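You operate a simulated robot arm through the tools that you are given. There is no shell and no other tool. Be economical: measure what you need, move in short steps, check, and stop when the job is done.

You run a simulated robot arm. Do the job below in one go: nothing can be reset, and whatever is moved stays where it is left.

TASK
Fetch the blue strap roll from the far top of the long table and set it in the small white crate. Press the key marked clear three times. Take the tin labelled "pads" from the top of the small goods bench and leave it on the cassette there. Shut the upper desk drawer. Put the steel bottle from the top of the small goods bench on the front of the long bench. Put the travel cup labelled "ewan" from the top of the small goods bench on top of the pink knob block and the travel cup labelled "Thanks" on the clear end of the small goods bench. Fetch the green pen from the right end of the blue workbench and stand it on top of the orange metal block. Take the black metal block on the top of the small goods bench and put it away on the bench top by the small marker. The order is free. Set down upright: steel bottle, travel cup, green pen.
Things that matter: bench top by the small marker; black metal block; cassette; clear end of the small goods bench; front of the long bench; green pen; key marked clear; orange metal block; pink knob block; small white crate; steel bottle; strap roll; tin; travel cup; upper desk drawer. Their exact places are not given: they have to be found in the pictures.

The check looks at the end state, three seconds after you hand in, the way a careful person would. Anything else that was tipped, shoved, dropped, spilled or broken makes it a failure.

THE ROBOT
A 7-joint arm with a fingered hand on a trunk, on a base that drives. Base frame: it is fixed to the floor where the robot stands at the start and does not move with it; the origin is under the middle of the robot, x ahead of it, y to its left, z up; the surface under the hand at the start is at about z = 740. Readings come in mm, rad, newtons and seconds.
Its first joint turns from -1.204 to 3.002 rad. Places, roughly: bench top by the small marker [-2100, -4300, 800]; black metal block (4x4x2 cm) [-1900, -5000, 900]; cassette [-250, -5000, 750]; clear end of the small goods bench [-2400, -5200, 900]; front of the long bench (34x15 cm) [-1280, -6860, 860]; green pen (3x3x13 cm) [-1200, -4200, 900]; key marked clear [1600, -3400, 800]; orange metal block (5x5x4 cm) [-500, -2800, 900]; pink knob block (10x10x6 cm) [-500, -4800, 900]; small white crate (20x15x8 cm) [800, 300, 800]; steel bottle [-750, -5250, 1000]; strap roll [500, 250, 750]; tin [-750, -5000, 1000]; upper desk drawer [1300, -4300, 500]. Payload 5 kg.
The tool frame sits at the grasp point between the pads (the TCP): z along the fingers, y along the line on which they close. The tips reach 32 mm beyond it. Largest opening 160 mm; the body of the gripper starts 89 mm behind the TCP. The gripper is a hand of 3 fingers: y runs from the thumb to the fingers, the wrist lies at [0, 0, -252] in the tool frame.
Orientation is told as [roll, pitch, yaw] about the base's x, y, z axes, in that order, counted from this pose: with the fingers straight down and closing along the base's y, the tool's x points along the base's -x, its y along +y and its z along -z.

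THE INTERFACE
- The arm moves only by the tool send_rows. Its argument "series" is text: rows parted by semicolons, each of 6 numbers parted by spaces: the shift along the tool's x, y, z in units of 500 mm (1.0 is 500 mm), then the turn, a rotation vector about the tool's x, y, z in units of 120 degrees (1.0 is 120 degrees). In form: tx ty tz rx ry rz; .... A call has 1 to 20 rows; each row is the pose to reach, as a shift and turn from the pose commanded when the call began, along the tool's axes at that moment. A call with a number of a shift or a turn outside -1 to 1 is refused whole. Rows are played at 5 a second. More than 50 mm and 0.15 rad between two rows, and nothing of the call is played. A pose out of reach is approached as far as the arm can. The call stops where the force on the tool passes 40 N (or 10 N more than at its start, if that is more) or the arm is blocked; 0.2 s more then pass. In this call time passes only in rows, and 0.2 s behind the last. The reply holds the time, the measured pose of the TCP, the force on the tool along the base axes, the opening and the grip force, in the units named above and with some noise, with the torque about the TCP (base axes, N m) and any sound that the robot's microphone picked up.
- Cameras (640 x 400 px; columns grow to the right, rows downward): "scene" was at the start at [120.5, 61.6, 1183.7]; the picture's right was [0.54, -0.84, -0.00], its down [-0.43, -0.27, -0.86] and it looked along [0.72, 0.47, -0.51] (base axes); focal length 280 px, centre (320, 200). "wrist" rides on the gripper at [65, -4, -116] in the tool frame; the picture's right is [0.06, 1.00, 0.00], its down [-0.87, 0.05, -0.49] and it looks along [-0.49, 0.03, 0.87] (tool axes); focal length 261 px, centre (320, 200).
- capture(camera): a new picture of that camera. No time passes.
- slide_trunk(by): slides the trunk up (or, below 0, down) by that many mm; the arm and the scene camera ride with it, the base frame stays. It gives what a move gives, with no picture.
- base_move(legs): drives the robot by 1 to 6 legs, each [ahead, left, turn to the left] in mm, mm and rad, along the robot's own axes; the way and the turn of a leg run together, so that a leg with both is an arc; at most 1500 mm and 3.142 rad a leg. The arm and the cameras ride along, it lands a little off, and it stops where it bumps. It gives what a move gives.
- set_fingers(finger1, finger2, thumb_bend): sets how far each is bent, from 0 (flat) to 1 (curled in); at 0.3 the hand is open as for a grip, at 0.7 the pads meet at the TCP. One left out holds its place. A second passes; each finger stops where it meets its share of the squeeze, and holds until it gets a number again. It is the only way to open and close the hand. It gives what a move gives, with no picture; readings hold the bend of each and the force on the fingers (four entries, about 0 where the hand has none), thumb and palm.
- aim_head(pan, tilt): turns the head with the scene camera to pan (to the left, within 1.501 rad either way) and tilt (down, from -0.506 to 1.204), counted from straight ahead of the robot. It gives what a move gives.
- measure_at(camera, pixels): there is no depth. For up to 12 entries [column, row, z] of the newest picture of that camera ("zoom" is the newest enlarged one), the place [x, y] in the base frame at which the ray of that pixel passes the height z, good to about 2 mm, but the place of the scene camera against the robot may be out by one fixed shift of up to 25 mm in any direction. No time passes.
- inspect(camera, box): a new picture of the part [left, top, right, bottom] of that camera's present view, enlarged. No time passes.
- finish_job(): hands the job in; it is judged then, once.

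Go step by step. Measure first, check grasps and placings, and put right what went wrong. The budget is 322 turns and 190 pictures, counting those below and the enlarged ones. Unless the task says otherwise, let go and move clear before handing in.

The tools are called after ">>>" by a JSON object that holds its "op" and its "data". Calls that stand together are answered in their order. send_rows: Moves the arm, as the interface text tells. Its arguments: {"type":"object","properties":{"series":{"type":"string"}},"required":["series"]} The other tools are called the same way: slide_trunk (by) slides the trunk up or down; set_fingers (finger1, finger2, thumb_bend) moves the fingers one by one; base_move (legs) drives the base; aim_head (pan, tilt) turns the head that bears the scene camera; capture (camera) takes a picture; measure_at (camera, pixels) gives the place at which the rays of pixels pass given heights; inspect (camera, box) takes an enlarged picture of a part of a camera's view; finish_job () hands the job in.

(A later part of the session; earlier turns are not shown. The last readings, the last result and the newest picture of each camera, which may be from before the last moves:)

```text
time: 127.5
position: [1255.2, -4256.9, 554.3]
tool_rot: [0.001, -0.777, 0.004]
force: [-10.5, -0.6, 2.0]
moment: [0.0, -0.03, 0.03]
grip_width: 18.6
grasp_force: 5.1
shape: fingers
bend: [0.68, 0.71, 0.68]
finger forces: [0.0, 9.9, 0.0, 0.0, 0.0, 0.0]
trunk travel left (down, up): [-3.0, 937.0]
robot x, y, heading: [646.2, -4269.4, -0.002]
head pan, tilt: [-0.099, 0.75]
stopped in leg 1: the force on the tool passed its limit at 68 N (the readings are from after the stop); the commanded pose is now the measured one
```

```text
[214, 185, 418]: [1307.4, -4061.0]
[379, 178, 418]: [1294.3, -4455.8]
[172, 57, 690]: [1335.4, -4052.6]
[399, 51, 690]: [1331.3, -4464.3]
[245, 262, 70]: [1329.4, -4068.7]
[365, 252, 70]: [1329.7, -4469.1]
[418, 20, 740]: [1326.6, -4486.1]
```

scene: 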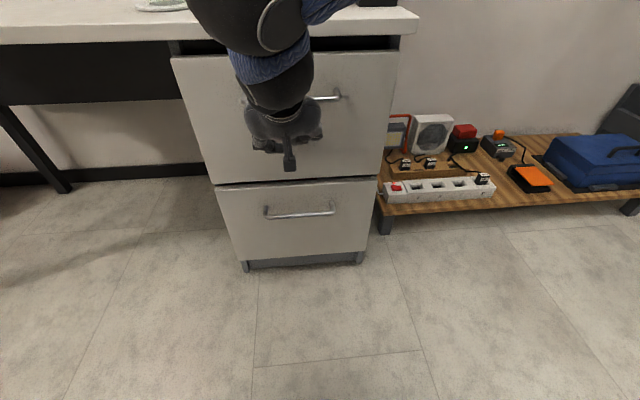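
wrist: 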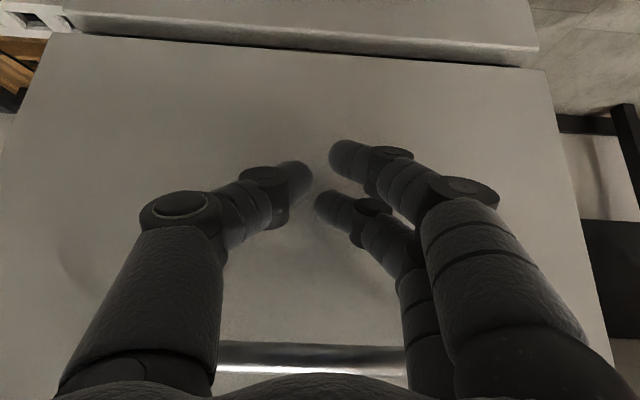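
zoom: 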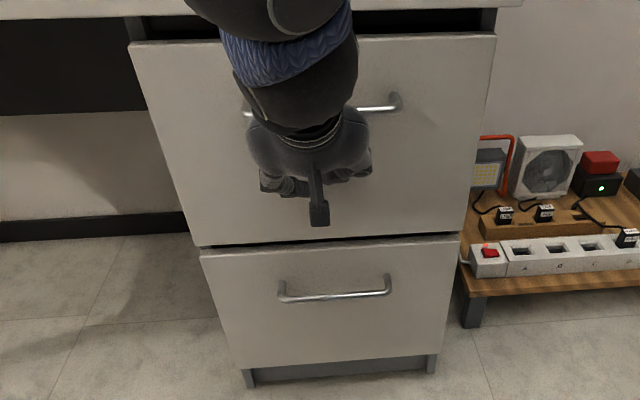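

The panel may still stand ~20 mm proud. Push on gently with small arm steps.

>>> {"op": "send_rows", "data": {"series": "-0.007 0 0.007 0 0 0;-0.014 0 0.014 0 0 0;-0.021 0 0.021 0 0 0;-0.028 0 0.028 0 0 0;-0.035 0 0.035 0 0 0;-0.042 0 0.042 0 0 0;-0.049 0 0.049 0 0 0;-0.056 0 0.056 0 0 0"}}

>>> {"op": "inspect", "data": {"camera": "scene", "box": [160, 30, 420, 280]}}

```text
time: 127.9
position: [1257.9, -4255.4, 552.9]
tool_rot: [-0.002, -0.768, 0.015]
force: [-15.3, 2.4, 1.0]
moment: [0.04, 0.0, 0.09]
grip_width: 18.4
grasp_force: 7.3
shape: fingers
bend: [0.68, 0.74, 0.68]
finger forces: [0.1, 15.5, 0.0, 0.0, 0.0, 0.0]
trunk travel left (down, up): [-3.0, 937.0]
robot x, y, heading: [650.3, -4266.7, 0.003]
head pan, tilt: [-0.099, 0.75]
stopped in row 2: the force on the tool passed its limit at 44 N (the readings are from after the stop); the commanded pose is now the measured one
```

```text
1.60 times, centred on (290, 155) of scene
```

zoom: 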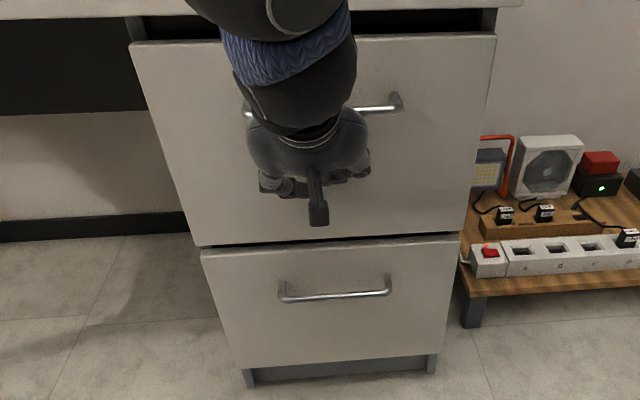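

It's at a hard stop and its edges line up with the lower drawer. Back off and verify from farther.

>>> {"op": "base_move", "data": {"legs": [[-250, 0, 0]]}}

>>> {"op": "slide_trunk", "data": {"by": 312}}

>>> {"op": "aim_head", "data": {"pan": -0.05, "tilt": 0.6}}

>>> {"op": "capture", "data": {"camera": "scene"}}

```text
time: 129.8
position: [1004.8, -4256.8, 552.4]
tool_rot: [-0.001, -0.769, 0.011]
force: [-0.4, -0.9, 0.4]
moment: [-0.03, -0.02, -0.01]
grip_width: 18.5
grasp_force: 0.0
shape: fingers
bend: [0.68, 0.68, 0.68]
finger forces: [0.0, 0.0, 0.1, 0.1, 0.1, 0.0]
trunk travel left (down, up): [-3.0, 937.0]
robot x, y, heading: [395.6, -4263.6, -0.001]
head pan, tilt: [-0.099, 0.75]
```

```text
time: 132.9
position: [1005.9, -4256.8, 862.7]
tool_rot: [-0.001, -0.77, 0.01]
force: [-0.2, -0.5, 1.0]
moment: [0.02, 0.02, 0.01]
grip_width: 18.1
grasp_force: 0.1
shape: fingers
bend: [0.68, 0.68, 0.68]
finger forces: [0.0, 0.0, 0.1, 0.0, 0.0, 0.1]
trunk travel left (down, up): [-315.0, 625.0]
robot x, y, heading: [394.2, -4267.6, -0.002]
head pan, tilt: [-0.099, 0.75]
```

```text
time: 133.6
position: [1005.3, -4256.6, 862.9]
tool_rot: [-0.001, -0.769, 0.01]
force: [0.1, -0.1, -0.6]
moment: [0.07, 0.01, 0.02]
grip_width: 18.3
grasp_force: 0.1
shape: fingers
bend: [0.68, 0.68, 0.68]
finger forces: [0.0, 0.1, 0.1, 0.0, 0.1, 0.1]
trunk travel left (down, up): [-315.0, 625.0]
robot x, y, heading: [396.6, -4264.4, -0.004]
head pan, tilt: [-0.051, 0.6]
```

```text
118 pictures are left
```

scene: 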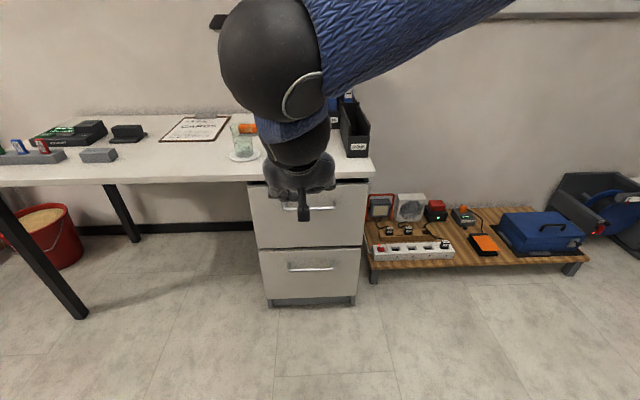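

Both drawers are flush; drawer done. Straighten the hand, then turn to face -y to view behind the partition.

>>> {"op": "send_rows", "data": {"series": "-0.028 0 -0.029 0 0.061 0;-0.056 0 -0.058 0 0.122 0;-0.084 0 -0.087 0 0.183 0;-0.112 0 -0.116 0 0.244 0;-0.14 0 -0.145 0 0.305 0;-0.167 0 -0.173 0 0.367 0"}}

>>> {"op": "base_move", "data": {"legs": [[-50, 0, 0], [0, 0, -1.57]]}}

>>> {"op": "aim_head", "data": {"pan": -0.2, "tilt": 0.3}}

>>> {"op": "capture", "data": {"camera": "scene"}}

```text
time: 135.0
position: [1003.9, -4255.6, 984.0]
tool_rot: [-0.002, 0.001, 0.011]
force: [0.1, -0.2, 0.2]
moment: [0.0, 0.02, 0.02]
grip_width: 18.6
grasp_force: 0.1
shape: fingers
bend: [0.68, 0.68, 0.68]
finger forces: [0.1, 0.1, 0.2, 0.1, 0.0, 0.0]
trunk travel left (down, up): [-315.0, 625.0]
robot x, y, heading: [397.7, -4265.9, -0.008]
head pan, tilt: [-0.051, 0.6]
```

```text
time: 139.7
position: [346.3, -4873.2, 984.1]
tool_rot: [-0.001, -0.001, -1.573]
force: [-0.4, 0.2, -0.1]
moment: [-0.01, 0.0, -0.01]
grip_width: 18.6
grasp_force: 0.1
shape: fingers
bend: [0.68, 0.68, 0.68]
finger forces: [0.0, 0.0, 0.0, 0.0, 0.1, 0.0]
trunk travel left (down, up): [-315.0, 625.0]
robot x, y, heading: [348.8, -4264.3, -1.581]
head pan, tilt: [-0.051, 0.6]
```

```text
time: 140.5
position: [347.0, -4874.9, 984.3]
tool_rot: [-0.002, -0.003, -1.577]
force: [0.5, -0.3, 0.4]
moment: [0.0, 0.01, -0.02]
grip_width: 18.5
grasp_force: 0.0
shape: fingers
bend: [0.68, 0.68, 0.68]
finger forces: [0.0, 0.1, 0.0, 0.0, 0.0, 0.1]
trunk travel left (down, up): [-315.0, 625.0]
robot x, y, heading: [347.4, -4263.8, -1.582]
head pan, tilt: [-0.201, 0.3]
```

```text
117 pictures are left
```

scene: 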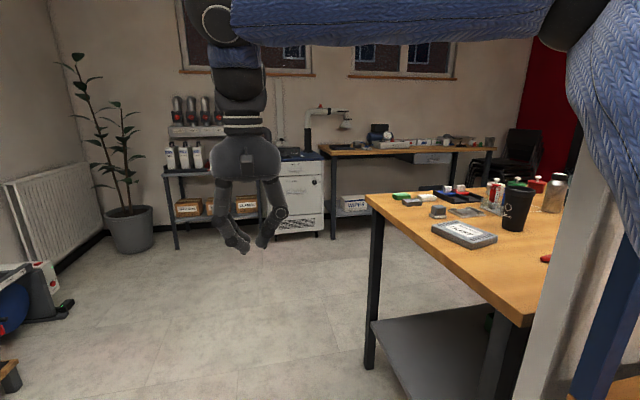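

There is the small goods bench behind the partition, and the long bench along the window wall. Drive ahead 1200 mm to see it better.

>>> {"op": "inspect", "data": {"camera": "scene", "box": [380, 160, 580, 270]}}

>>> {"op": "measure_at", "data": {"camera": "scene", "pixels": [[366, 196, 800], [525, 325, 800], [370, 370, 0], [333, 240, 0], [320, 150, 850], [493, 150, 850], [465, 240, 800]]}}

```text
3.20 times, centred on (480, 215) of scene
```

zoom: 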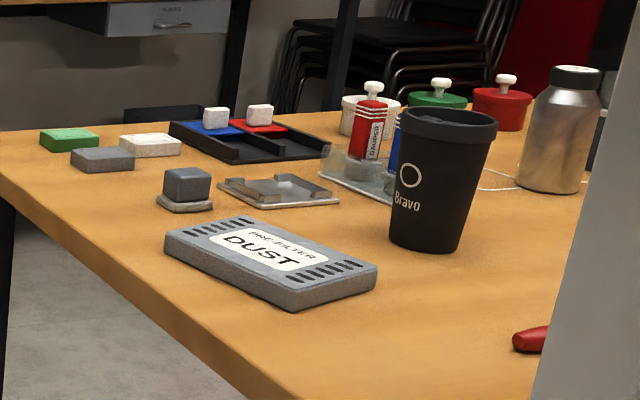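

```text
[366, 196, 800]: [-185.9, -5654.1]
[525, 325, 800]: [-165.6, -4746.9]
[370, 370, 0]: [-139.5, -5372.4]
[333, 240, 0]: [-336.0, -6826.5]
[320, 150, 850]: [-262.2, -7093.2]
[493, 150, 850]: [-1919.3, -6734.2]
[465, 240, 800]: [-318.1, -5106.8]
```

The cassette is the grey "DUST" cartridge at about (-318,-5107). I'll turn to face +y here, then back down to y≈-6150 so I can work the bench from its front side.

>>> {"op": "base_move", "data": {"legs": [[0, 0, 1.57], [0, 0, 1.58], [-1400, 0, 0], [-500, 0, 0]]}}

>>> {"op": "aim_head", "data": {"pan": 0.5, "tilt": 0.4}}

>>> {"op": "capture", "data": {"camera": "scene"}}

```text
time: 157.6
position: [331.6, -5534.4, 984.3]
tool_rot: [-0.001, -0.003, 1.588]
force: [1.1, -0.9, 0.3]
moment: [0.01, -0.01, 0.05]
grip_width: 18.3
grasp_force: 0.0
shape: fingers
bend: [0.68, 0.68, 0.68]
finger forces: [0.0, 0.0, 0.1, 0.1, 0.0, 0.0]
trunk travel left (down, up): [-315.0, 625.0]
robot x, y, heading: [344.5, -6141.3, 1.577]
head pan, tilt: [-0.201, 0.3]
```

```text
time: 158.7
position: [332.3, -5535.4, 983.1]
tool_rot: [-0.002, -0.001, 1.586]
force: [-0.2, 0.3, 1.0]
moment: [-0.03, 0.02, 0.02]
grip_width: 18.4
grasp_force: 0.1
shape: fingers
bend: [0.68, 0.68, 0.68]
finger forces: [0.0, 0.0, 0.0, 0.1, 0.1, 0.0]
trunk travel left (down, up): [-315.0, 625.0]
robot x, y, heading: [346.2, -6142.1, 1.582]
head pan, tilt: [0.499, 0.4]
```

```text
115 pictures are left
```

scene: 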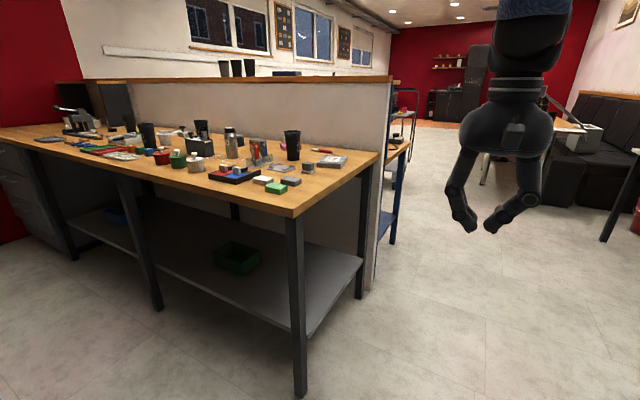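

Raise the trunk for clearance and view, then shift left along the bench to x≈-600.

>>> {"op": "slide_trunk", "data": {"by": 250}}

>>> {"op": "base_move", "data": {"legs": [[0, 900, 0]]}}

>>> {"op": "aim_head", "data": {"pan": 0.15, "tilt": 0.65}}

>>> {"op": "capture", "data": {"camera": "scene"}}

>>> {"op": "capture", "data": {"camera": "wrist"}}

```text
time: 161.3
position: [331.4, -5534.7, 1233.7]
tool_rot: [-0.002, -0.001, 1.587]
force: [-0.6, 0.5, 0.9]
moment: [0.02, 0.0, 0.0]
grip_width: 18.5
grasp_force: 0.1
shape: fingers
bend: [0.68, 0.68, 0.68]
finger forces: [0.1, 0.1, 0.0, 0.1, 0.1, 0.0]
trunk travel left (down, up): [-565.0, 375.0]
robot x, y, heading: [342.7, -6139.9, 1.579]
head pan, tilt: [0.499, 0.4]
```

```text
time: 166.1
position: [-581.6, -5542.4, 1234.0]
tool_rot: [-0.003, -0.003, 1.587]
force: [0.1, -0.8, 0.2]
moment: [-0.02, 0.01, 0.02]
grip_width: 18.2
grasp_force: 0.2
shape: fingers
bend: [0.68, 0.68, 0.68]
finger forces: [0.0, 0.0, 0.0, 0.0, 0.0, 0.1]
trunk travel left (down, up): [-565.0, 375.0]
robot x, y, heading: [-567.2, -6146.4, 1.574]
head pan, tilt: [0.499, 0.4]
```

```text
time: 166.9
position: [-581.4, -5541.2, 1234.3]
tool_rot: [-0.002, -0.002, 1.586]
force: [0.0, -0.7, 0.8]
moment: [0.0, 0.01, -0.02]
grip_width: 18.2
grasp_force: 0.1
shape: fingers
bend: [0.68, 0.68, 0.68]
finger forces: [0.0, 0.1, 0.0, 0.1, 0.1, 0.1]
trunk travel left (down, up): [-565.0, 375.0]
robot x, y, heading: [-566.0, -6152.1, 1.573]
head pan, tilt: [0.15, 0.649]
```

```text
114 pictures are left
```

scene: 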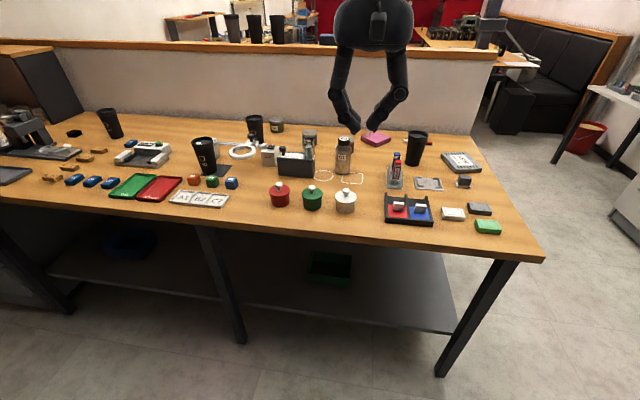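

```text
113 pictures are left
```

wrist: 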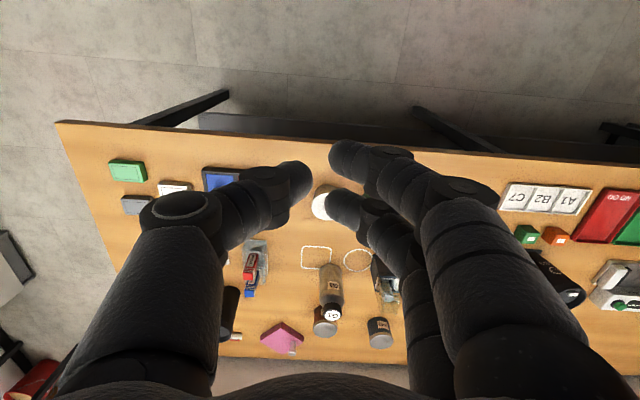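

Superb overview. Enlarge it in three parts to read labels.

>>> {"op": "inspect", "data": {"camera": "scene", "box": [340, 110, 520, 245]}}

>>> {"op": "inspect", "data": {"camera": "scene", "box": [180, 105, 360, 220]}}

>>> {"op": "inspect", "data": {"camera": "scene", "box": [0, 90, 190, 210]}}

```text
2.96 times, centred on (430, 178) of scene
```

zoom: 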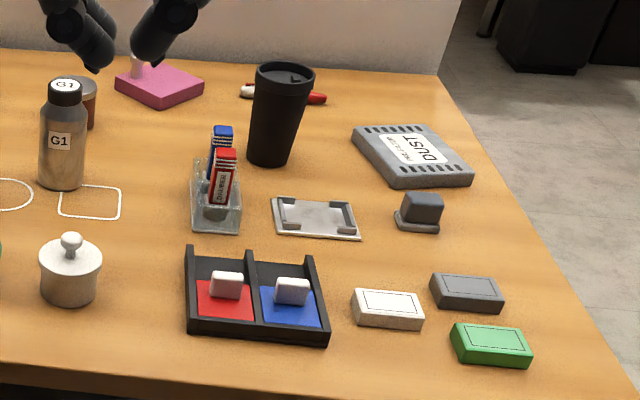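

```text
3.48 times, centred on (270, 162) of scene
```

zoom: 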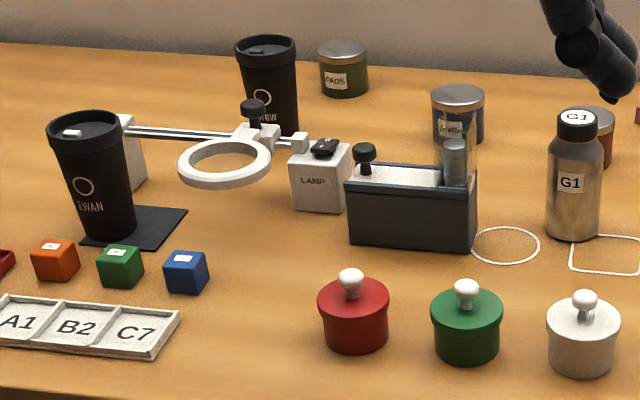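

```text
3.33 times, centred on (95, 150) of scene
```

zoom: 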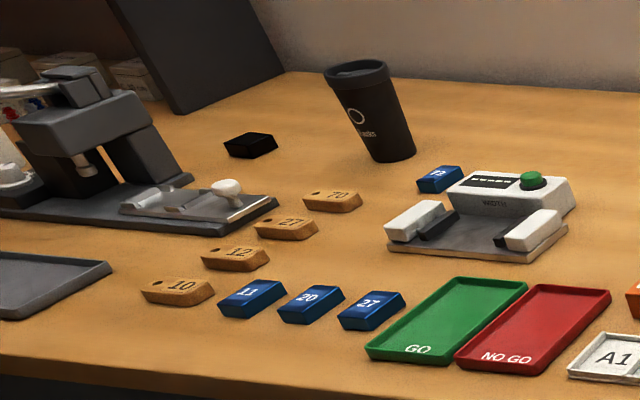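

G1 bottle, PADS tin, EWAN and Thanks cups, pink block, DUST cassette and black block are all identified. Determine bench height by triangulating a feature between both cameras.

>>> {"op": "measure_at", "data": {"camera": "scene", "pixels": [[488, 234, 760], [488, 234, 800], [488, 234, 840], [276, 130, 800], [344, 172, 800], [206, 172, 800], [113, 137, 800], [75, 137, 800], [376, 143, 800], [463, 165, 800]]}}

>>> {"op": "measure_at", "data": {"camera": "wrist", "pixels": [[128, 164, 760], [128, 164, 800], [128, 164, 840], [331, 290, 800], [333, 312, 1000], [380, 335, 900], [282, 335, 800]]}}

```text
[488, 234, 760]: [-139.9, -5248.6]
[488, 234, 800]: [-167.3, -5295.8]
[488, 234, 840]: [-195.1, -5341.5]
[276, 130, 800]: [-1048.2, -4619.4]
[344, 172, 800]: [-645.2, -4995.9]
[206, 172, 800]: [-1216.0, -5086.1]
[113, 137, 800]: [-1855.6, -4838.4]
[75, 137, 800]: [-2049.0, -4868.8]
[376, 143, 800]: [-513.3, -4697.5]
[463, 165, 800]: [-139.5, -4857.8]
```

```text
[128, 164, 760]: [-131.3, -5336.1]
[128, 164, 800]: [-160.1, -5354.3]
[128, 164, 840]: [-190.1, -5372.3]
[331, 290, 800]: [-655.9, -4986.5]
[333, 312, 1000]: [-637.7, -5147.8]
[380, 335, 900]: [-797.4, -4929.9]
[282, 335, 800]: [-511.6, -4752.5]
```

Bench top is at z≈880. Measure the bench edges and all objects with z=880.

>>> {"op": "measure_at", "data": {"camera": "wrist", "pixels": [[60, 122, 880], [610, 162, 880], [330, 265, 885], [333, 313, 1070], [282, 345, 900], [320, 322, 980], [380, 325, 970], [410, 360, 880], [572, 295, 1060]]}}

>>> {"op": "measure_at", "data": {"camera": "scene", "pixels": [[543, 258, 880], [344, 173, 880], [276, 131, 880], [206, 173, 880], [113, 137, 880], [75, 137, 880], [376, 145, 880], [463, 172, 880], [495, 60, 1200], [416, 163, 880], [0, 195, 880]]}}

```text
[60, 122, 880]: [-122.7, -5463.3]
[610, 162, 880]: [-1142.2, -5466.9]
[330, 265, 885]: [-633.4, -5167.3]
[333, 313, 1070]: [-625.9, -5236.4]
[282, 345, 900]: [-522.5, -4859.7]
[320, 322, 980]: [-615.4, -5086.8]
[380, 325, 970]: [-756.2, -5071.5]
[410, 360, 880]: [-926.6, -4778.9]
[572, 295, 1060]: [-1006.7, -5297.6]
```

```text
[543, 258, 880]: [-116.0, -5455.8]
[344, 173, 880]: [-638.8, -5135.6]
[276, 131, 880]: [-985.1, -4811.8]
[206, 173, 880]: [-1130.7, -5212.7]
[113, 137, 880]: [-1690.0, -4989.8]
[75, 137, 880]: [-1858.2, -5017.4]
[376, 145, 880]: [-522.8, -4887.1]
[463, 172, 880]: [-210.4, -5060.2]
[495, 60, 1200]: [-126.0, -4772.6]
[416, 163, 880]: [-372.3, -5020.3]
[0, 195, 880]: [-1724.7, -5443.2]
```

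Objects located on the bench (front edge y≈-5463). Move in: shift left and ahead to about (-930,-5830), keeping the hand high, and look down at the PADS tin.

>>> {"op": "base_move", "data": {"legs": [[0, 360, 0], [250, 0, 0]]}}

>>> {"op": "capture", "data": {"camera": "wrist"}}

>>> {"op": "aim_head", "data": {"pan": 0.0, "tilt": 0.75}}

>>> {"op": "capture", "data": {"camera": "scene"}}

```text
time: 170.6
position: [-950.3, -5297.2, 1232.4]
tool_rot: [-0.002, 0.002, 1.6]
force: [-0.4, 0.8, 0.1]
moment: [-0.04, 0.02, 0.02]
grip_width: 18.6
grasp_force: 0.0
shape: fingers
bend: [0.68, 0.68, 0.68]
finger forces: [0.0, 0.1, 0.0, 0.0, 0.0, 0.0]
trunk travel left (down, up): [-565.0, 375.0]
robot x, y, heading: [-929.4, -5903.6, 1.59]
head pan, tilt: [0.15, 0.649]
```

```text
109 pictures are left
```

wrist: 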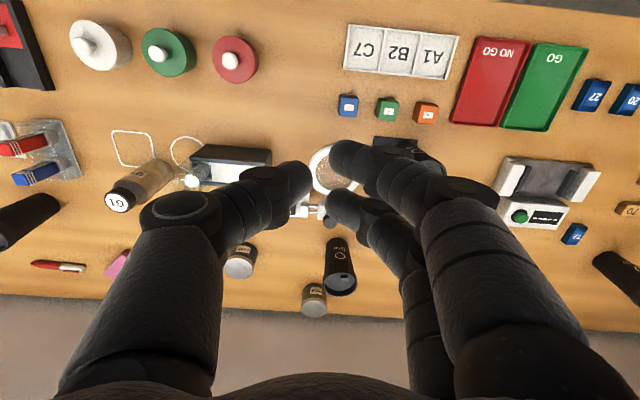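

```text
time: 171.3
position: [-949.6, -5299.5, 1234.1]
tool_rot: [-0.002, -0.001, 1.599]
force: [0.2, -0.6, -0.3]
moment: [0.03, 0.02, -0.02]
grip_width: 18.4
grasp_force: 0.0
shape: fingers
bend: [0.68, 0.68, 0.68]
finger forces: [0.1, 0.1, 0.0, 0.0, 0.0, 0.0]
trunk travel left (down, up): [-565.0, 375.0]
robot x, y, heading: [-929.6, -5902.8, 1.59]
head pan, tilt: [0.0, 0.75]
```

```text
108 pictures are left
```

scene: 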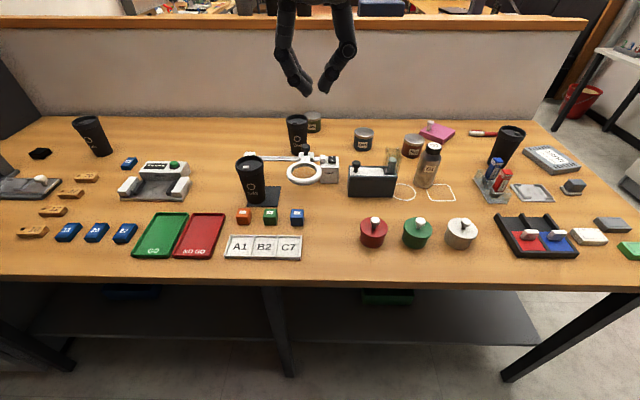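

Zoom on the PADS tin in the wrist view (313,298) and measure.

>>> {"op": "inspect", "data": {"camera": "wrist", "box": [220, 220, 380, 330]}}

>>> {"op": "measure_at", "data": {"camera": "wrist", "pixels": [[314, 286, 885], [314, 308, 945], [314, 303, 945], [239, 271, 945], [341, 285, 1060], [341, 240, 885], [380, 318, 880], [120, 200, 1070], [160, 165, 885]]}}

>>> {"op": "inspect", "data": {"camera": "scene", "box": [220, 90, 400, 220]}}

>>> {"op": "measure_at", "data": {"camera": "scene", "pixels": [[314, 133, 885], [314, 114, 945], [306, 120, 945], [321, 120, 945], [427, 186, 885], [433, 144, 1070], [433, 144, 1050], [258, 200, 885], [250, 160, 1060], [320, 16, 1200]]}}

```text
3.64 times, centred on (300, 275) of wrist
```

zoom: 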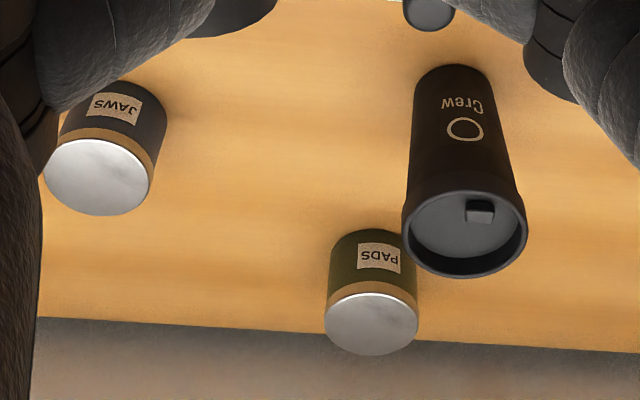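

```text
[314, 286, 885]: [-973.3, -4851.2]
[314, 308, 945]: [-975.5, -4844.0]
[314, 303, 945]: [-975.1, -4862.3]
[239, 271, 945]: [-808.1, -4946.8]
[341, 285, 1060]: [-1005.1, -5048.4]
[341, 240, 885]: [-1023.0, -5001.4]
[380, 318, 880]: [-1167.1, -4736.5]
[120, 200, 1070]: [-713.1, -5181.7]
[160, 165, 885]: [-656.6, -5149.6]
```

```text
3.08 times, centred on (310, 155) of scene
```

zoom: 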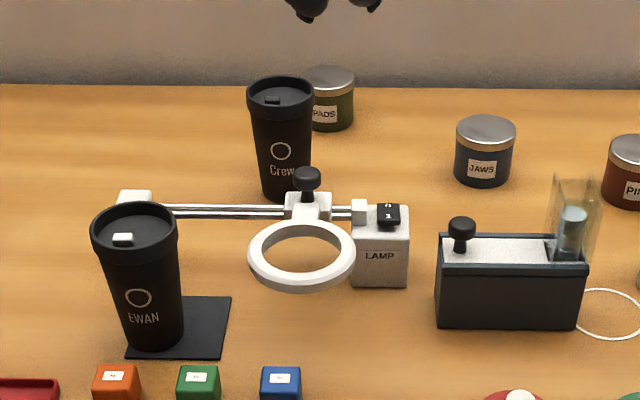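

```text
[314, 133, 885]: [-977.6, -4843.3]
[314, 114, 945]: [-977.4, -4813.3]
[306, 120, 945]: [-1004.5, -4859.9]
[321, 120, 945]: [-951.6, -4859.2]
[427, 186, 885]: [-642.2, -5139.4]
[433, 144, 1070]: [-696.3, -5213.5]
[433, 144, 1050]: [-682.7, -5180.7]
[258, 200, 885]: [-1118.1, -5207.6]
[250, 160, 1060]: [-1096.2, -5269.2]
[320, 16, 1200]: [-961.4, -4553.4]
```

The PADS tin is near (-977,-4858), lid at z≈950. Drive 85 mm closer and open the fingers moderately, then go above it.

>>> {"op": "base_move", "data": {"legs": [[85, 0, -0.018]]}}

>>> {"op": "set_fingers", "data": {"finger1": 0.43, "finger2": 0.43, "thumb_bend": 0.43}}

```text
time: 172.4
position: [-939.9, -5209.3, 1231.9]
tool_rot: [-0.003, 0.0, 1.581]
force: [-0.2, -0.3, 0.3]
moment: [-0.04, -0.02, 0.01]
grip_width: 18.6
grasp_force: 0.1
shape: fingers
bend: [0.68, 0.68, 0.68]
finger forces: [0.0, 0.0, 0.0, 0.0, 0.0, 0.0]
trunk travel left (down, up): [-565.0, 375.0]
robot x, y, heading: [-931.5, -5817.3, 1.573]
head pan, tilt: [0.0, 0.75]
```

```text
time: 173.4
position: [-939.4, -5210.2, 1233.6]
tool_rot: [-0.001, -0.001, 1.582]
force: [-0.8, 0.1, -0.1]
moment: [0.05, 0.02, 0.01]
grip_width: 115.3
grasp_force: 0.2
shape: fingers
bend: [0.43, 0.43, 0.43]
finger forces: [0.0, 0.1, 0.1, 0.0, 0.0, 0.1]
trunk travel left (down, up): [-565.0, 375.0]
robot x, y, heading: [-933.1, -5823.1, 1.574]
head pan, tilt: [0.0, 0.75]
```

>>> {"op": "send_rows", "data": {"series": "-0.078 0.009 0.01 0 0 0;-0.156 0.018 0.03 0 0 0;-0.234 0.027 0.06 0 0 0;-0.312 0.036 0.09 0 0 0;-0.39 0.046 0.12 0 0 0;-0.468 0.055 0.15 0 0 0;-0.546 0.064 0.18 0 0 0;-0.62 0.074 0.2 0 0 0"}}

>>> {"op": "capture", "data": {"camera": "wrist"}}

>>> {"op": "capture", "data": {"camera": "scene"}}

```text
time: 175.2
position: [-979.3, -4899.7, 1134.1]
tool_rot: [-0.002, -0.001, 1.581]
force: [-0.3, 0.1, 0.1]
moment: [-0.04, -0.02, 0.02]
grip_width: 115.5
grasp_force: 0.1
shape: fingers
bend: [0.43, 0.43, 0.43]
finger forces: [0.0, 0.1, 0.1, 0.0, 0.0, 0.0]
trunk travel left (down, up): [-565.0, 375.0]
robot x, y, heading: [-929.4, -5818.5, 1.572]
head pan, tilt: [0.0, 0.75]
```

```text
105 pictures are left
```

wrist: 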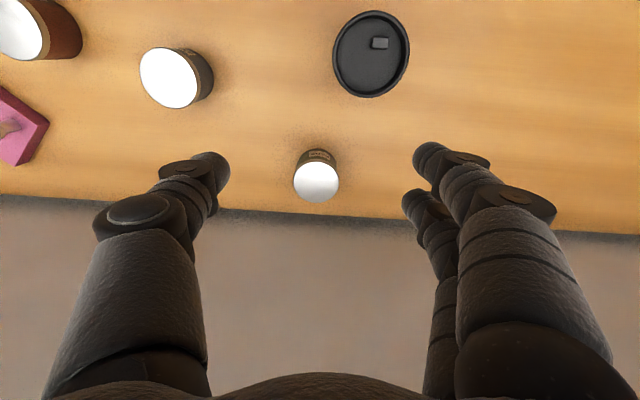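

```text
104 pictures are left
```

scene: 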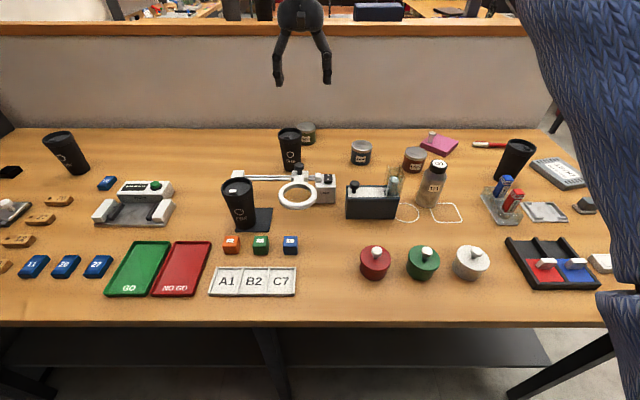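

The tin lid is at (316,182). Measure for lid and base.

>>> {"op": "measure_at", "data": {"camera": "wrist", "pixels": [[316, 183, 940], [316, 183, 950], [316, 183, 960], [293, 183, 950], [340, 183, 950], [318, 149, 885], [316, 218, 880], [371, 53, 1060], [316, 204, 950], [316, 163, 950]]}}

```text
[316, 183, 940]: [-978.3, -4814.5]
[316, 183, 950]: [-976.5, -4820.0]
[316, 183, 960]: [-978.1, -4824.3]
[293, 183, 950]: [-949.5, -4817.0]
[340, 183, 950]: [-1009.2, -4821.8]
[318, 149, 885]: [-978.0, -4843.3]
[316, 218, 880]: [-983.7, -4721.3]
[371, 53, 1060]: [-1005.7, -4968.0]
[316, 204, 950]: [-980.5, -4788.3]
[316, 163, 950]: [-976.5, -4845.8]
```

Tin centre resolves to (-978,-4806), bench z≈868, lid z≈915. Test the vertical reach there at a safe height.

>>> {"op": "send_rows", "data": {"series": "-0.06 0 0.06 0 0 0;-0.12 0 0.12 0 0 0;-0.188 0 0.18 0 0 0;-0.188 0 0.24 0 0 0"}}

>>> {"op": "capture", "data": {"camera": "wrist"}}

```text
time: 176.2
position: [-977.7, -4805.4, 1017.0]
tool_rot: [0.0, -0.002, 1.58]
force: [-0.3, -0.3, -0.2]
moment: [0.01, 0.06, 0.01]
grip_width: 115.6
grasp_force: 0.1
shape: fingers
bend: [0.43, 0.43, 0.43]
finger forces: [0.0, 0.0, 0.0, 0.1, 0.0, 0.0]
trunk travel left (down, up): [-565.0, 375.0]
robot x, y, heading: [-931.4, -5819.1, 1.574]
head pan, tilt: [0.0, 0.75]
```

```text
103 pictures are left
```

wrist: 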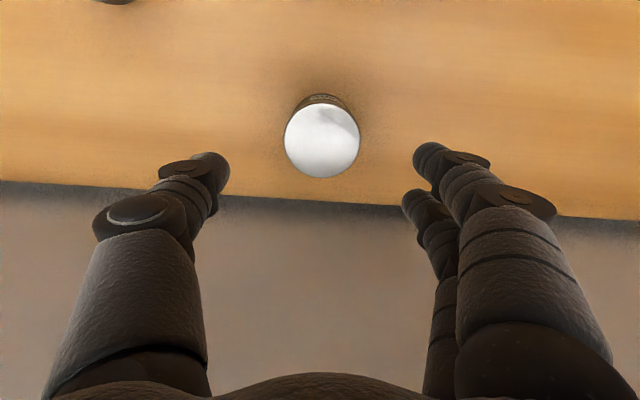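

Reachable. Lid at (322,140); measure again.

>>> {"op": "measure_at", "data": {"camera": "wrist", "pixels": [[322, 140, 900], [322, 140, 915], [322, 140, 930], [322, 140, 945], [322, 197, 870], [285, 140, 930], [361, 140, 930]]}}

```text
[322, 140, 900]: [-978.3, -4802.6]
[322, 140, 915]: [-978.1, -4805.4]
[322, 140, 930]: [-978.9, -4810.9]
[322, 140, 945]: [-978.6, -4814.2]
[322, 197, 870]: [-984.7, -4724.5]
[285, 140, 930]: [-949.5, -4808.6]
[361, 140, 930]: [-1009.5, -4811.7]
```

Centred within 4 mm. Descend to TCP z≈915 cautiously.

>>> {"op": "send_rows", "data": {"series": "0.008 0 0.08 0 0 0;0.008 0 0.14 0 0 0;0.008 0 0.18 0 0 0;0.008 0 0.204 0 0 0"}}

>>> {"op": "capture", "data": {"camera": "wrist"}}

>>> {"op": "inspect", "data": {"camera": "scene", "box": [240, 60, 400, 180]}}

```text
time: 177.2
position: [-981.8, -4810.2, 912.8]
tool_rot: [-0.001, 0.0, 1.582]
force: [-0.8, -0.1, 1.4]
moment: [0.01, -0.01, -0.01]
grip_width: 115.6
grasp_force: 0.1
shape: fingers
bend: [0.43, 0.43, 0.43]
finger forces: [0.0, 0.0, 0.1, 0.1, 0.1, 0.0]
trunk travel left (down, up): [-565.0, 375.0]
robot x, y, heading: [-935.4, -5813.7, 1.57]
head pan, tilt: [0.0, 0.75]
```

```text
102 pictures are left
```

wrist: 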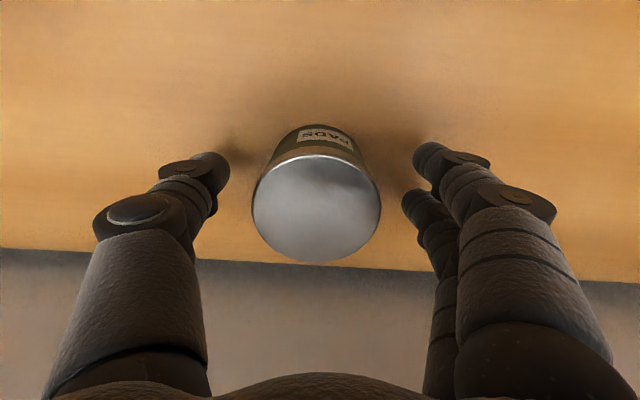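

```text
3.33 times, centred on (320, 120) of scene
```

zoom: 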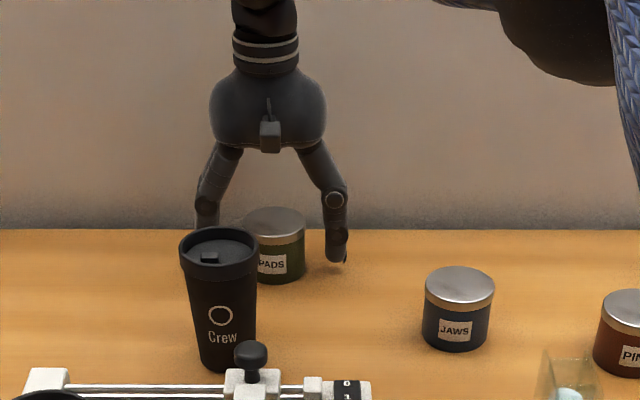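

The tin is centred between the fingers (lid about 12 mm above the TCP). Close.

>>> {"op": "set_fingers", "data": {"finger1": 0.7, "finger2": 0.7, "thumb_bend": 0.7}}

>>> {"op": "send_rows", "data": {"series": "0 0 -0.02 0 0 0;0 0 -0.08 0 0 0;0 0 -0.17 0 0 0;0 0 -0.26 0 0 0;0 0 -0.35 0 0 0;0 0 -0.44 0 0 0"}}

>>> {"op": "capture", "data": {"camera": "wrist"}}

```text
time: 178.2
position: [-980.8, -4810.7, 913.6]
tool_rot: [-0.001, -0.001, 1.582]
force: [0.7, -0.5, -0.4]
moment: [-0.02, 0.03, -0.02]
grip_width: 60.1
grasp_force: 18.2
shape: fingers
bend: [0.58, 0.55, 0.61]
finger forces: [8.8, 9.8, 0.1, 0.1, 18.7, 0.0]
trunk travel left (down, up): [-565.0, 375.0]
robot x, y, heading: [-928.1, -5820.1, 1.568]
head pan, tilt: [0.0, 0.75]
```

```text
time: 179.6
position: [-985.2, -4828.1, 1109.4]
tool_rot: [0.0, 0.001, 1.58]
force: [0.5, -0.3, -2.4]
moment: [-0.05, -0.03, 0.01]
grip_width: 59.9
grasp_force: 19.0
shape: fingers
bend: [0.58, 0.55, 0.61]
finger forces: [8.8, 9.8, 0.1, 0.0, 18.2, 0.1]
out of reach, approached as far as the arm can: row 6
trunk travel left (down, up): [-565.0, 375.0]
robot x, y, heading: [-928.5, -5820.9, 1.57]
head pan, tilt: [0.0, 0.75]
```

```text
100 pictures are left
```

wrist: 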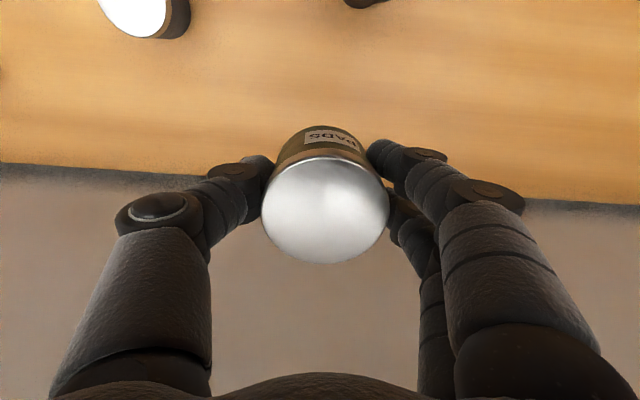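

Held firmly. Raise the trunk, pull back 190 mm, and drive right toward the cassette.

>>> {"op": "slide_trunk", "data": {"by": 90}}

>>> {"op": "send_rows", "data": {"series": "0.09 0 0 0 0 0;0.18 0 0 0 0 0;0.27 0 0 0 0 0;0.36 0 0 0 0 0"}}

>>> {"op": "base_move", "data": {"legs": [[0, -700, 0]]}}

>>> {"op": "capture", "data": {"camera": "wrist"}}

>>> {"op": "capture", "data": {"camera": "scene"}}

```text
time: 180.8
position: [-986.0, -4827.7, 1197.2]
tool_rot: [-0.002, 0.002, 1.582]
force: [-0.1, 0.3, -2.5]
moment: [-0.05, 0.0, 0.01]
grip_width: 60.0
grasp_force: 18.4
shape: fingers
bend: [0.58, 0.55, 0.61]
finger forces: [9.0, 9.8, 0.1, 0.0, 18.3, 0.0]
trunk travel left (down, up): [-655.0, 285.0]
robot x, y, heading: [-931.5, -5822.4, 1.572]
head pan, tilt: [0.0, 0.75]
```

```text
time: 181.8
position: [-984.1, -5008.3, 1198.5]
tool_rot: [-0.001, -0.003, 1.582]
force: [0.4, 0.1, -2.0]
moment: [0.01, -0.02, -0.02]
grip_width: 60.0
grasp_force: 17.7
shape: fingers
bend: [0.58, 0.55, 0.61]
finger forces: [8.6, 9.5, 0.0, 0.0, 17.7, 0.1]
trunk travel left (down, up): [-655.0, 285.0]
robot x, y, heading: [-931.2, -5819.7, 1.568]
head pan, tilt: [0.0, 0.75]
```

```text
time: 185.7
position: [-286.4, -5007.1, 1197.5]
tool_rot: [0.0, -0.001, 1.582]
force: [0.2, -0.2, -1.0]
moment: [0.01, 0.0, -0.01]
grip_width: 59.7
grasp_force: 17.9
shape: fingers
bend: [0.58, 0.55, 0.61]
finger forces: [8.5, 9.7, 0.0, 0.0, 17.6, 0.0]
trunk travel left (down, up): [-655.0, 285.0]
robot x, y, heading: [-232.1, -5819.8, 1.571]
head pan, tilt: [0.0, 0.75]
```

```text
99 pictures are left
```

wrist: 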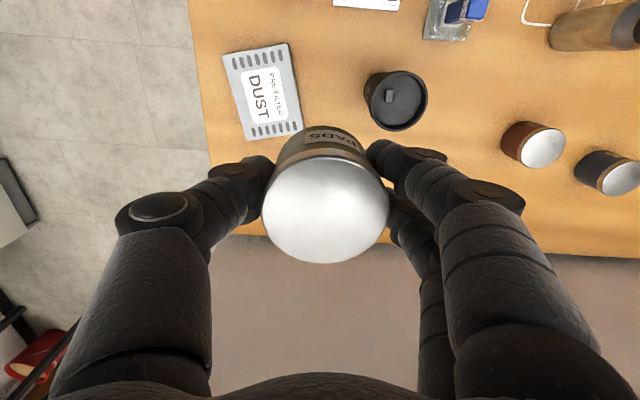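

```text
98 pictures are left
```

scene: 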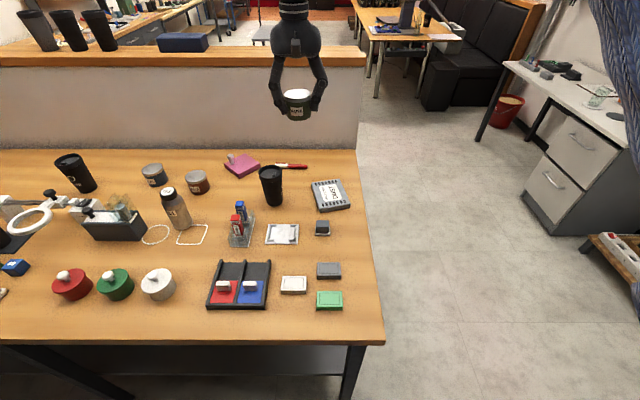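

Measure cassette top corners in the wrist view.

>>> {"op": "measure_at", "data": {"camera": "wrist", "pixels": [[223, 56, 895], [287, 45, 895], [303, 130, 895], [244, 140, 895], [263, 92, 895], [396, 100, 1050], [372, 72, 870]]}}

>>> {"op": "measure_at", "data": {"camera": "scene", "pixels": [[312, 183, 895], [341, 181, 895], [350, 209, 895], [318, 212, 895], [331, 195, 895], [243, 165, 895]]}}

```text
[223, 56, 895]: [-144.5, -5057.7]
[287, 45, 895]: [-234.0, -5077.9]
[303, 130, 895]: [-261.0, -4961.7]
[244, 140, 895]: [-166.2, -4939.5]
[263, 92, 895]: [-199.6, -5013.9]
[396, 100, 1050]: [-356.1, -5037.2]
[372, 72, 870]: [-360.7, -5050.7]
```

```text
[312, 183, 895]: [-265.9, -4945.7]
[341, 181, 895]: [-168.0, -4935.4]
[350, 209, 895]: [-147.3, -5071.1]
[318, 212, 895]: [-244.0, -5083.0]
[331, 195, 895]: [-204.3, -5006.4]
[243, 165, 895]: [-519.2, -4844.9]
```

Cassette centre (-202,-5010), top z≈895. Move over it and lower to TCP z≈955.

>>> {"op": "send_rows", "data": {"series": "0.003 -0.084 0 0 0 0;0.006 -0.168 0 0 0 0;0.006 -0.168 0.09 0 0 0;0.006 -0.168 0.18 0 0 0;0.006 -0.168 0.27 0 0 0;0.006 -0.168 0.36 0 0 0;0.006 -0.168 0.43 0 0 0;0.006 -0.168 0.48 0 0 0"}}

>>> {"op": "capture", "data": {"camera": "wrist"}}

>>> {"op": "inspect", "data": {"camera": "scene", "box": [230, 110, 410, 240]}}

```text
time: 187.5
position: [-200.4, -5008.0, 955.8]
tool_rot: [-0.002, -0.002, 1.582]
force: [0.0, 0.6, -2.4]
moment: [-0.03, 0.03, 0.01]
grip_width: 59.8
grasp_force: 18.5
shape: fingers
bend: [0.58, 0.55, 0.61]
finger forces: [8.4, 9.9, 0.1, 0.0, 17.6, 0.1]
trunk travel left (down, up): [-655.0, 285.0]
robot x, y, heading: [-235.7, -5819.9, 1.573]
head pan, tilt: [0.0, 0.75]
```

```text
97 pictures are left
```

wrist: 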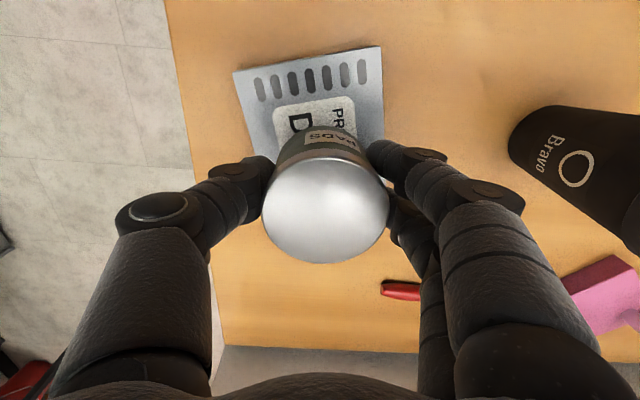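

```text
3.08 times, centred on (320, 175) of scene
```

zoom: 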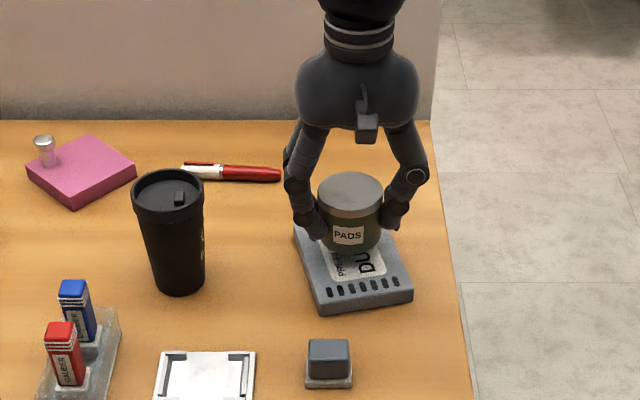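

Looks aligned over the cassette. Lower in 3 mm steps until contact.

>>> {"op": "send_rows", "data": {"series": "0 0 0.008 0 0 0;0 0 0.014 0 0 0;0 0 0.02 0 0 0;0 0 0.024 0 0 0"}}

```text
time: 188.5
position: [-201.4, -5008.5, 946.2]
tool_rot: [-0.001, -0.002, 1.581]
force: [-0.3, 1.0, -1.9]
moment: [-0.02, 0.0, 0.0]
grip_width: 59.7
grasp_force: 18.2
shape: fingers
bend: [0.58, 0.55, 0.61]
finger forces: [8.5, 9.8, 0.0, 0.0, 17.6, 0.0]
trunk travel left (down, up): [-655.0, 285.0]
robot x, y, heading: [-234.6, -5821.5, 1.573]
head pan, tilt: [0.0, 0.75]
```

>>> {"op": "send_rows", "data": {"series": "0 0 0.004 0 0 0;0 0 0.008 0 0 0;0 0 0.012 0 0 0;0 0 0.016 0 0 0"}}

```text
time: 189.5
position: [-201.8, -5007.3, 937.5]
tool_rot: [-0.002, -0.002, 1.582]
force: [-0.4, -0.2, -1.3]
moment: [-0.02, -0.01, -0.01]
grip_width: 60.1
grasp_force: 17.7
shape: fingers
bend: [0.58, 0.55, 0.61]
finger forces: [8.4, 10.0, 0.0, 0.0, 17.6, 0.0]
trunk travel left (down, up): [-655.0, 285.0]
robot x, y, heading: [-231.0, -5819.4, 1.573]
head pan, tilt: [0.0, 0.75]
```

>>> {"op": "send_rows", "data": {"series": "0 0 0.003 0 0 0;0 0 0.006 0 0 0;0 0 0.009 0 0 0"}}

>>> {"op": "inspect", "data": {"camera": "scene", "box": [270, 150, 370, 220]}}

```text
time: 190.3
position: [-202.0, -5008.3, 933.5]
tool_rot: [-0.002, -0.001, 1.582]
force: [1.3, 0.6, -1.7]
moment: [-0.03, -0.03, 0.01]
grip_width: 59.3
grasp_force: 17.7
shape: fingers
bend: [0.58, 0.55, 0.61]
finger forces: [8.5, 9.9, 0.0, 0.0, 17.6, 0.0]
trunk travel left (down, up): [-655.0, 285.0]
robot x, y, heading: [-236.4, -5824.4, 1.573]
head pan, tilt: [0.0, 0.75]
```

```text
5.71 times, centred on (320, 185) of scene
```

zoom: 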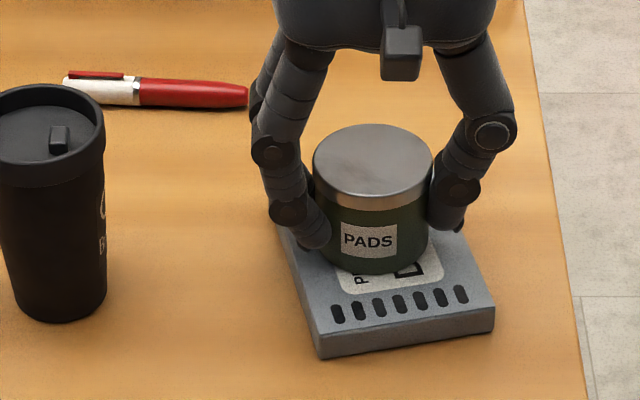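

>>> {"op": "send_rows", "data": {"series": "0 0 0.003 0 0 0;0 0 0.006 0 0 0;0 0 0.009 0 0 0;0 0 0.012 0 0 0"}}

```text
time: 191.3
position: [-201.8, -5009.1, 930.2]
tool_rot: [-0.002, -0.006, 1.582]
force: [2.3, 1.2, 30.4]
moment: [0.13, 0.05, -0.01]
grip_width: 59.1
grasp_force: 21.9
shape: fingers
bend: [0.59, 0.56, 0.62]
finger forces: [10.6, 11.1, 0.0, 0.0, 21.7, 0.0]
trunk travel left (down, up): [-655.0, 285.0]
robot x, y, heading: [-227.7, -5817.4, 1.575]
head pan, tilt: [0.0, 0.75]
```

Contact on the cassette. Ease 2 mm, release and lift.

>>> {"op": "send_rows", "data": {"series": "0 0 -0.005 0 0 0"}}

>>> {"op": "set_fingers", "data": {"finger1": 0.45, "finger2": 0.45, "thumb_bend": 0.5}}

>>> {"op": "send_rows", "data": {"series": "0 0 -0.04 0 0 0;0 0 -0.12 0 0 0;0 0 -0.21 0 0 0;0 0 -0.3 0 0 0;0 0 -0.39 0 0 0;0 0 -0.47 0 0 0;0 0 -0.55 0 0 0"}}

>>> {"op": "capture", "data": {"camera": "scene"}}

>>> {"op": "capture", "data": {"camera": "wrist"}}

```text
time: 191.7
position: [-201.4, -5010.4, 929.7]
tool_rot: [0.0, -0.002, 1.579]
force: [1.3, 2.9, 22.3]
moment: [0.16, 0.12, -0.02]
grip_width: 59.1
grasp_force: 20.6
shape: fingers
bend: [0.59, 0.56, 0.62]
finger forces: [9.9, 11.4, 0.1, 0.1, 20.2, 0.0]
trunk travel left (down, up): [-655.0, 285.0]
robot x, y, heading: [-235.5, -5817.8, 1.57]
head pan, tilt: [0.0, 0.75]
```

```text
time: 192.7
position: [-202.3, -5008.7, 929.2]
tool_rot: [-0.002, -0.001, 1.581]
force: [-0.1, 0.6, 0.2]
moment: [0.0, -0.02, 0.0]
grip_width: 96.8
grasp_force: 0.0
shape: fingers
bend: [0.45, 0.45, 0.5]
finger forces: [0.0, 0.0, 0.1, 0.1, 0.0, 0.0]
trunk travel left (down, up): [-655.0, 285.0]
robot x, y, heading: [-234.1, -5818.0, 1.575]
head pan, tilt: [0.0, 0.75]
```

```text
time: 194.3
position: [-204.9, -5009.7, 1203.4]
tool_rot: [-0.002, -0.001, 1.582]
force: [-0.2, -0.9, -0.3]
moment: [0.03, 0.0, -0.01]
grip_width: 96.9
grasp_force: 0.1
shape: fingers
bend: [0.45, 0.45, 0.5]
finger forces: [0.1, 0.1, 0.1, 0.0, 0.0, 0.1]
trunk travel left (down, up): [-655.0, 285.0]
robot x, y, heading: [-233.0, -5819.2, 1.577]
head pan, tilt: [0.0, 0.75]
```

```text
94 pictures are left
```

scene: 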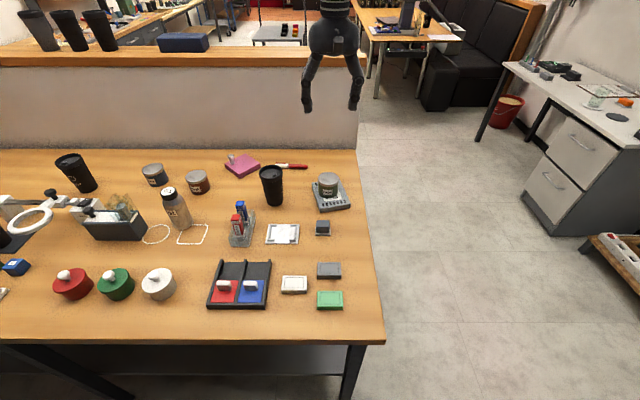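

```text
93 pictures are left
```

wrist: 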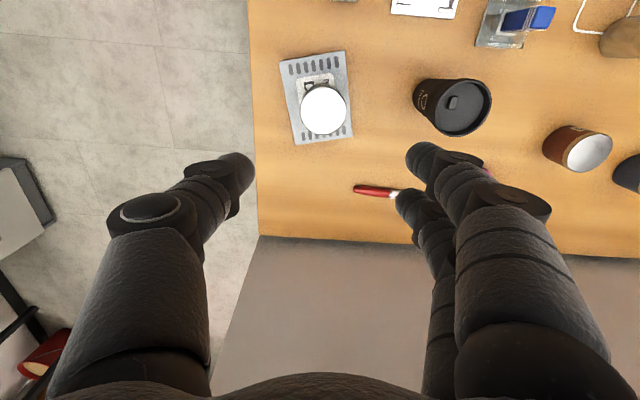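

The tin rests on the cassette. Now inspect the pink knob block to see where the cup can stand.

>>> {"op": "inspect", "data": {"camera": "scene", "box": [205, 140, 285, 190]}}

>>> {"op": "base_move", "data": {"legs": [[0, 250, 0]]}}

>>> {"op": "capture", "data": {"camera": "wrist"}}

```text
8.00 times, centred on (245, 165) of scene
```

zoom: 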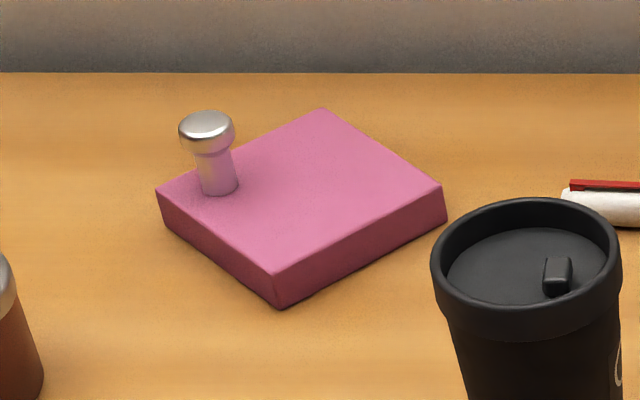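

```text
time: 196.1
position: [-453.1, -5009.0, 1201.0]
tool_rot: [-0.002, 0.0, 1.585]
force: [-0.3, -0.8, -0.9]
moment: [0.0, -0.04, 0.03]
grip_width: 96.9
grasp_force: 0.0
shape: fingers
bend: [0.45, 0.45, 0.5]
finger forces: [0.1, 0.0, 0.0, 0.0, 0.1, 0.1]
trunk travel left (down, up): [-655.0, 285.0]
robot x, y, heading: [-482.3, -5821.1, 1.571]
head pan, tilt: [0.0, 0.75]
```

```text
91 pictures are left
```

wrist: 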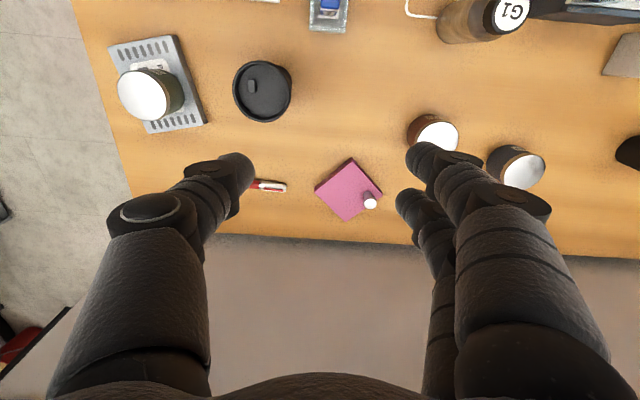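

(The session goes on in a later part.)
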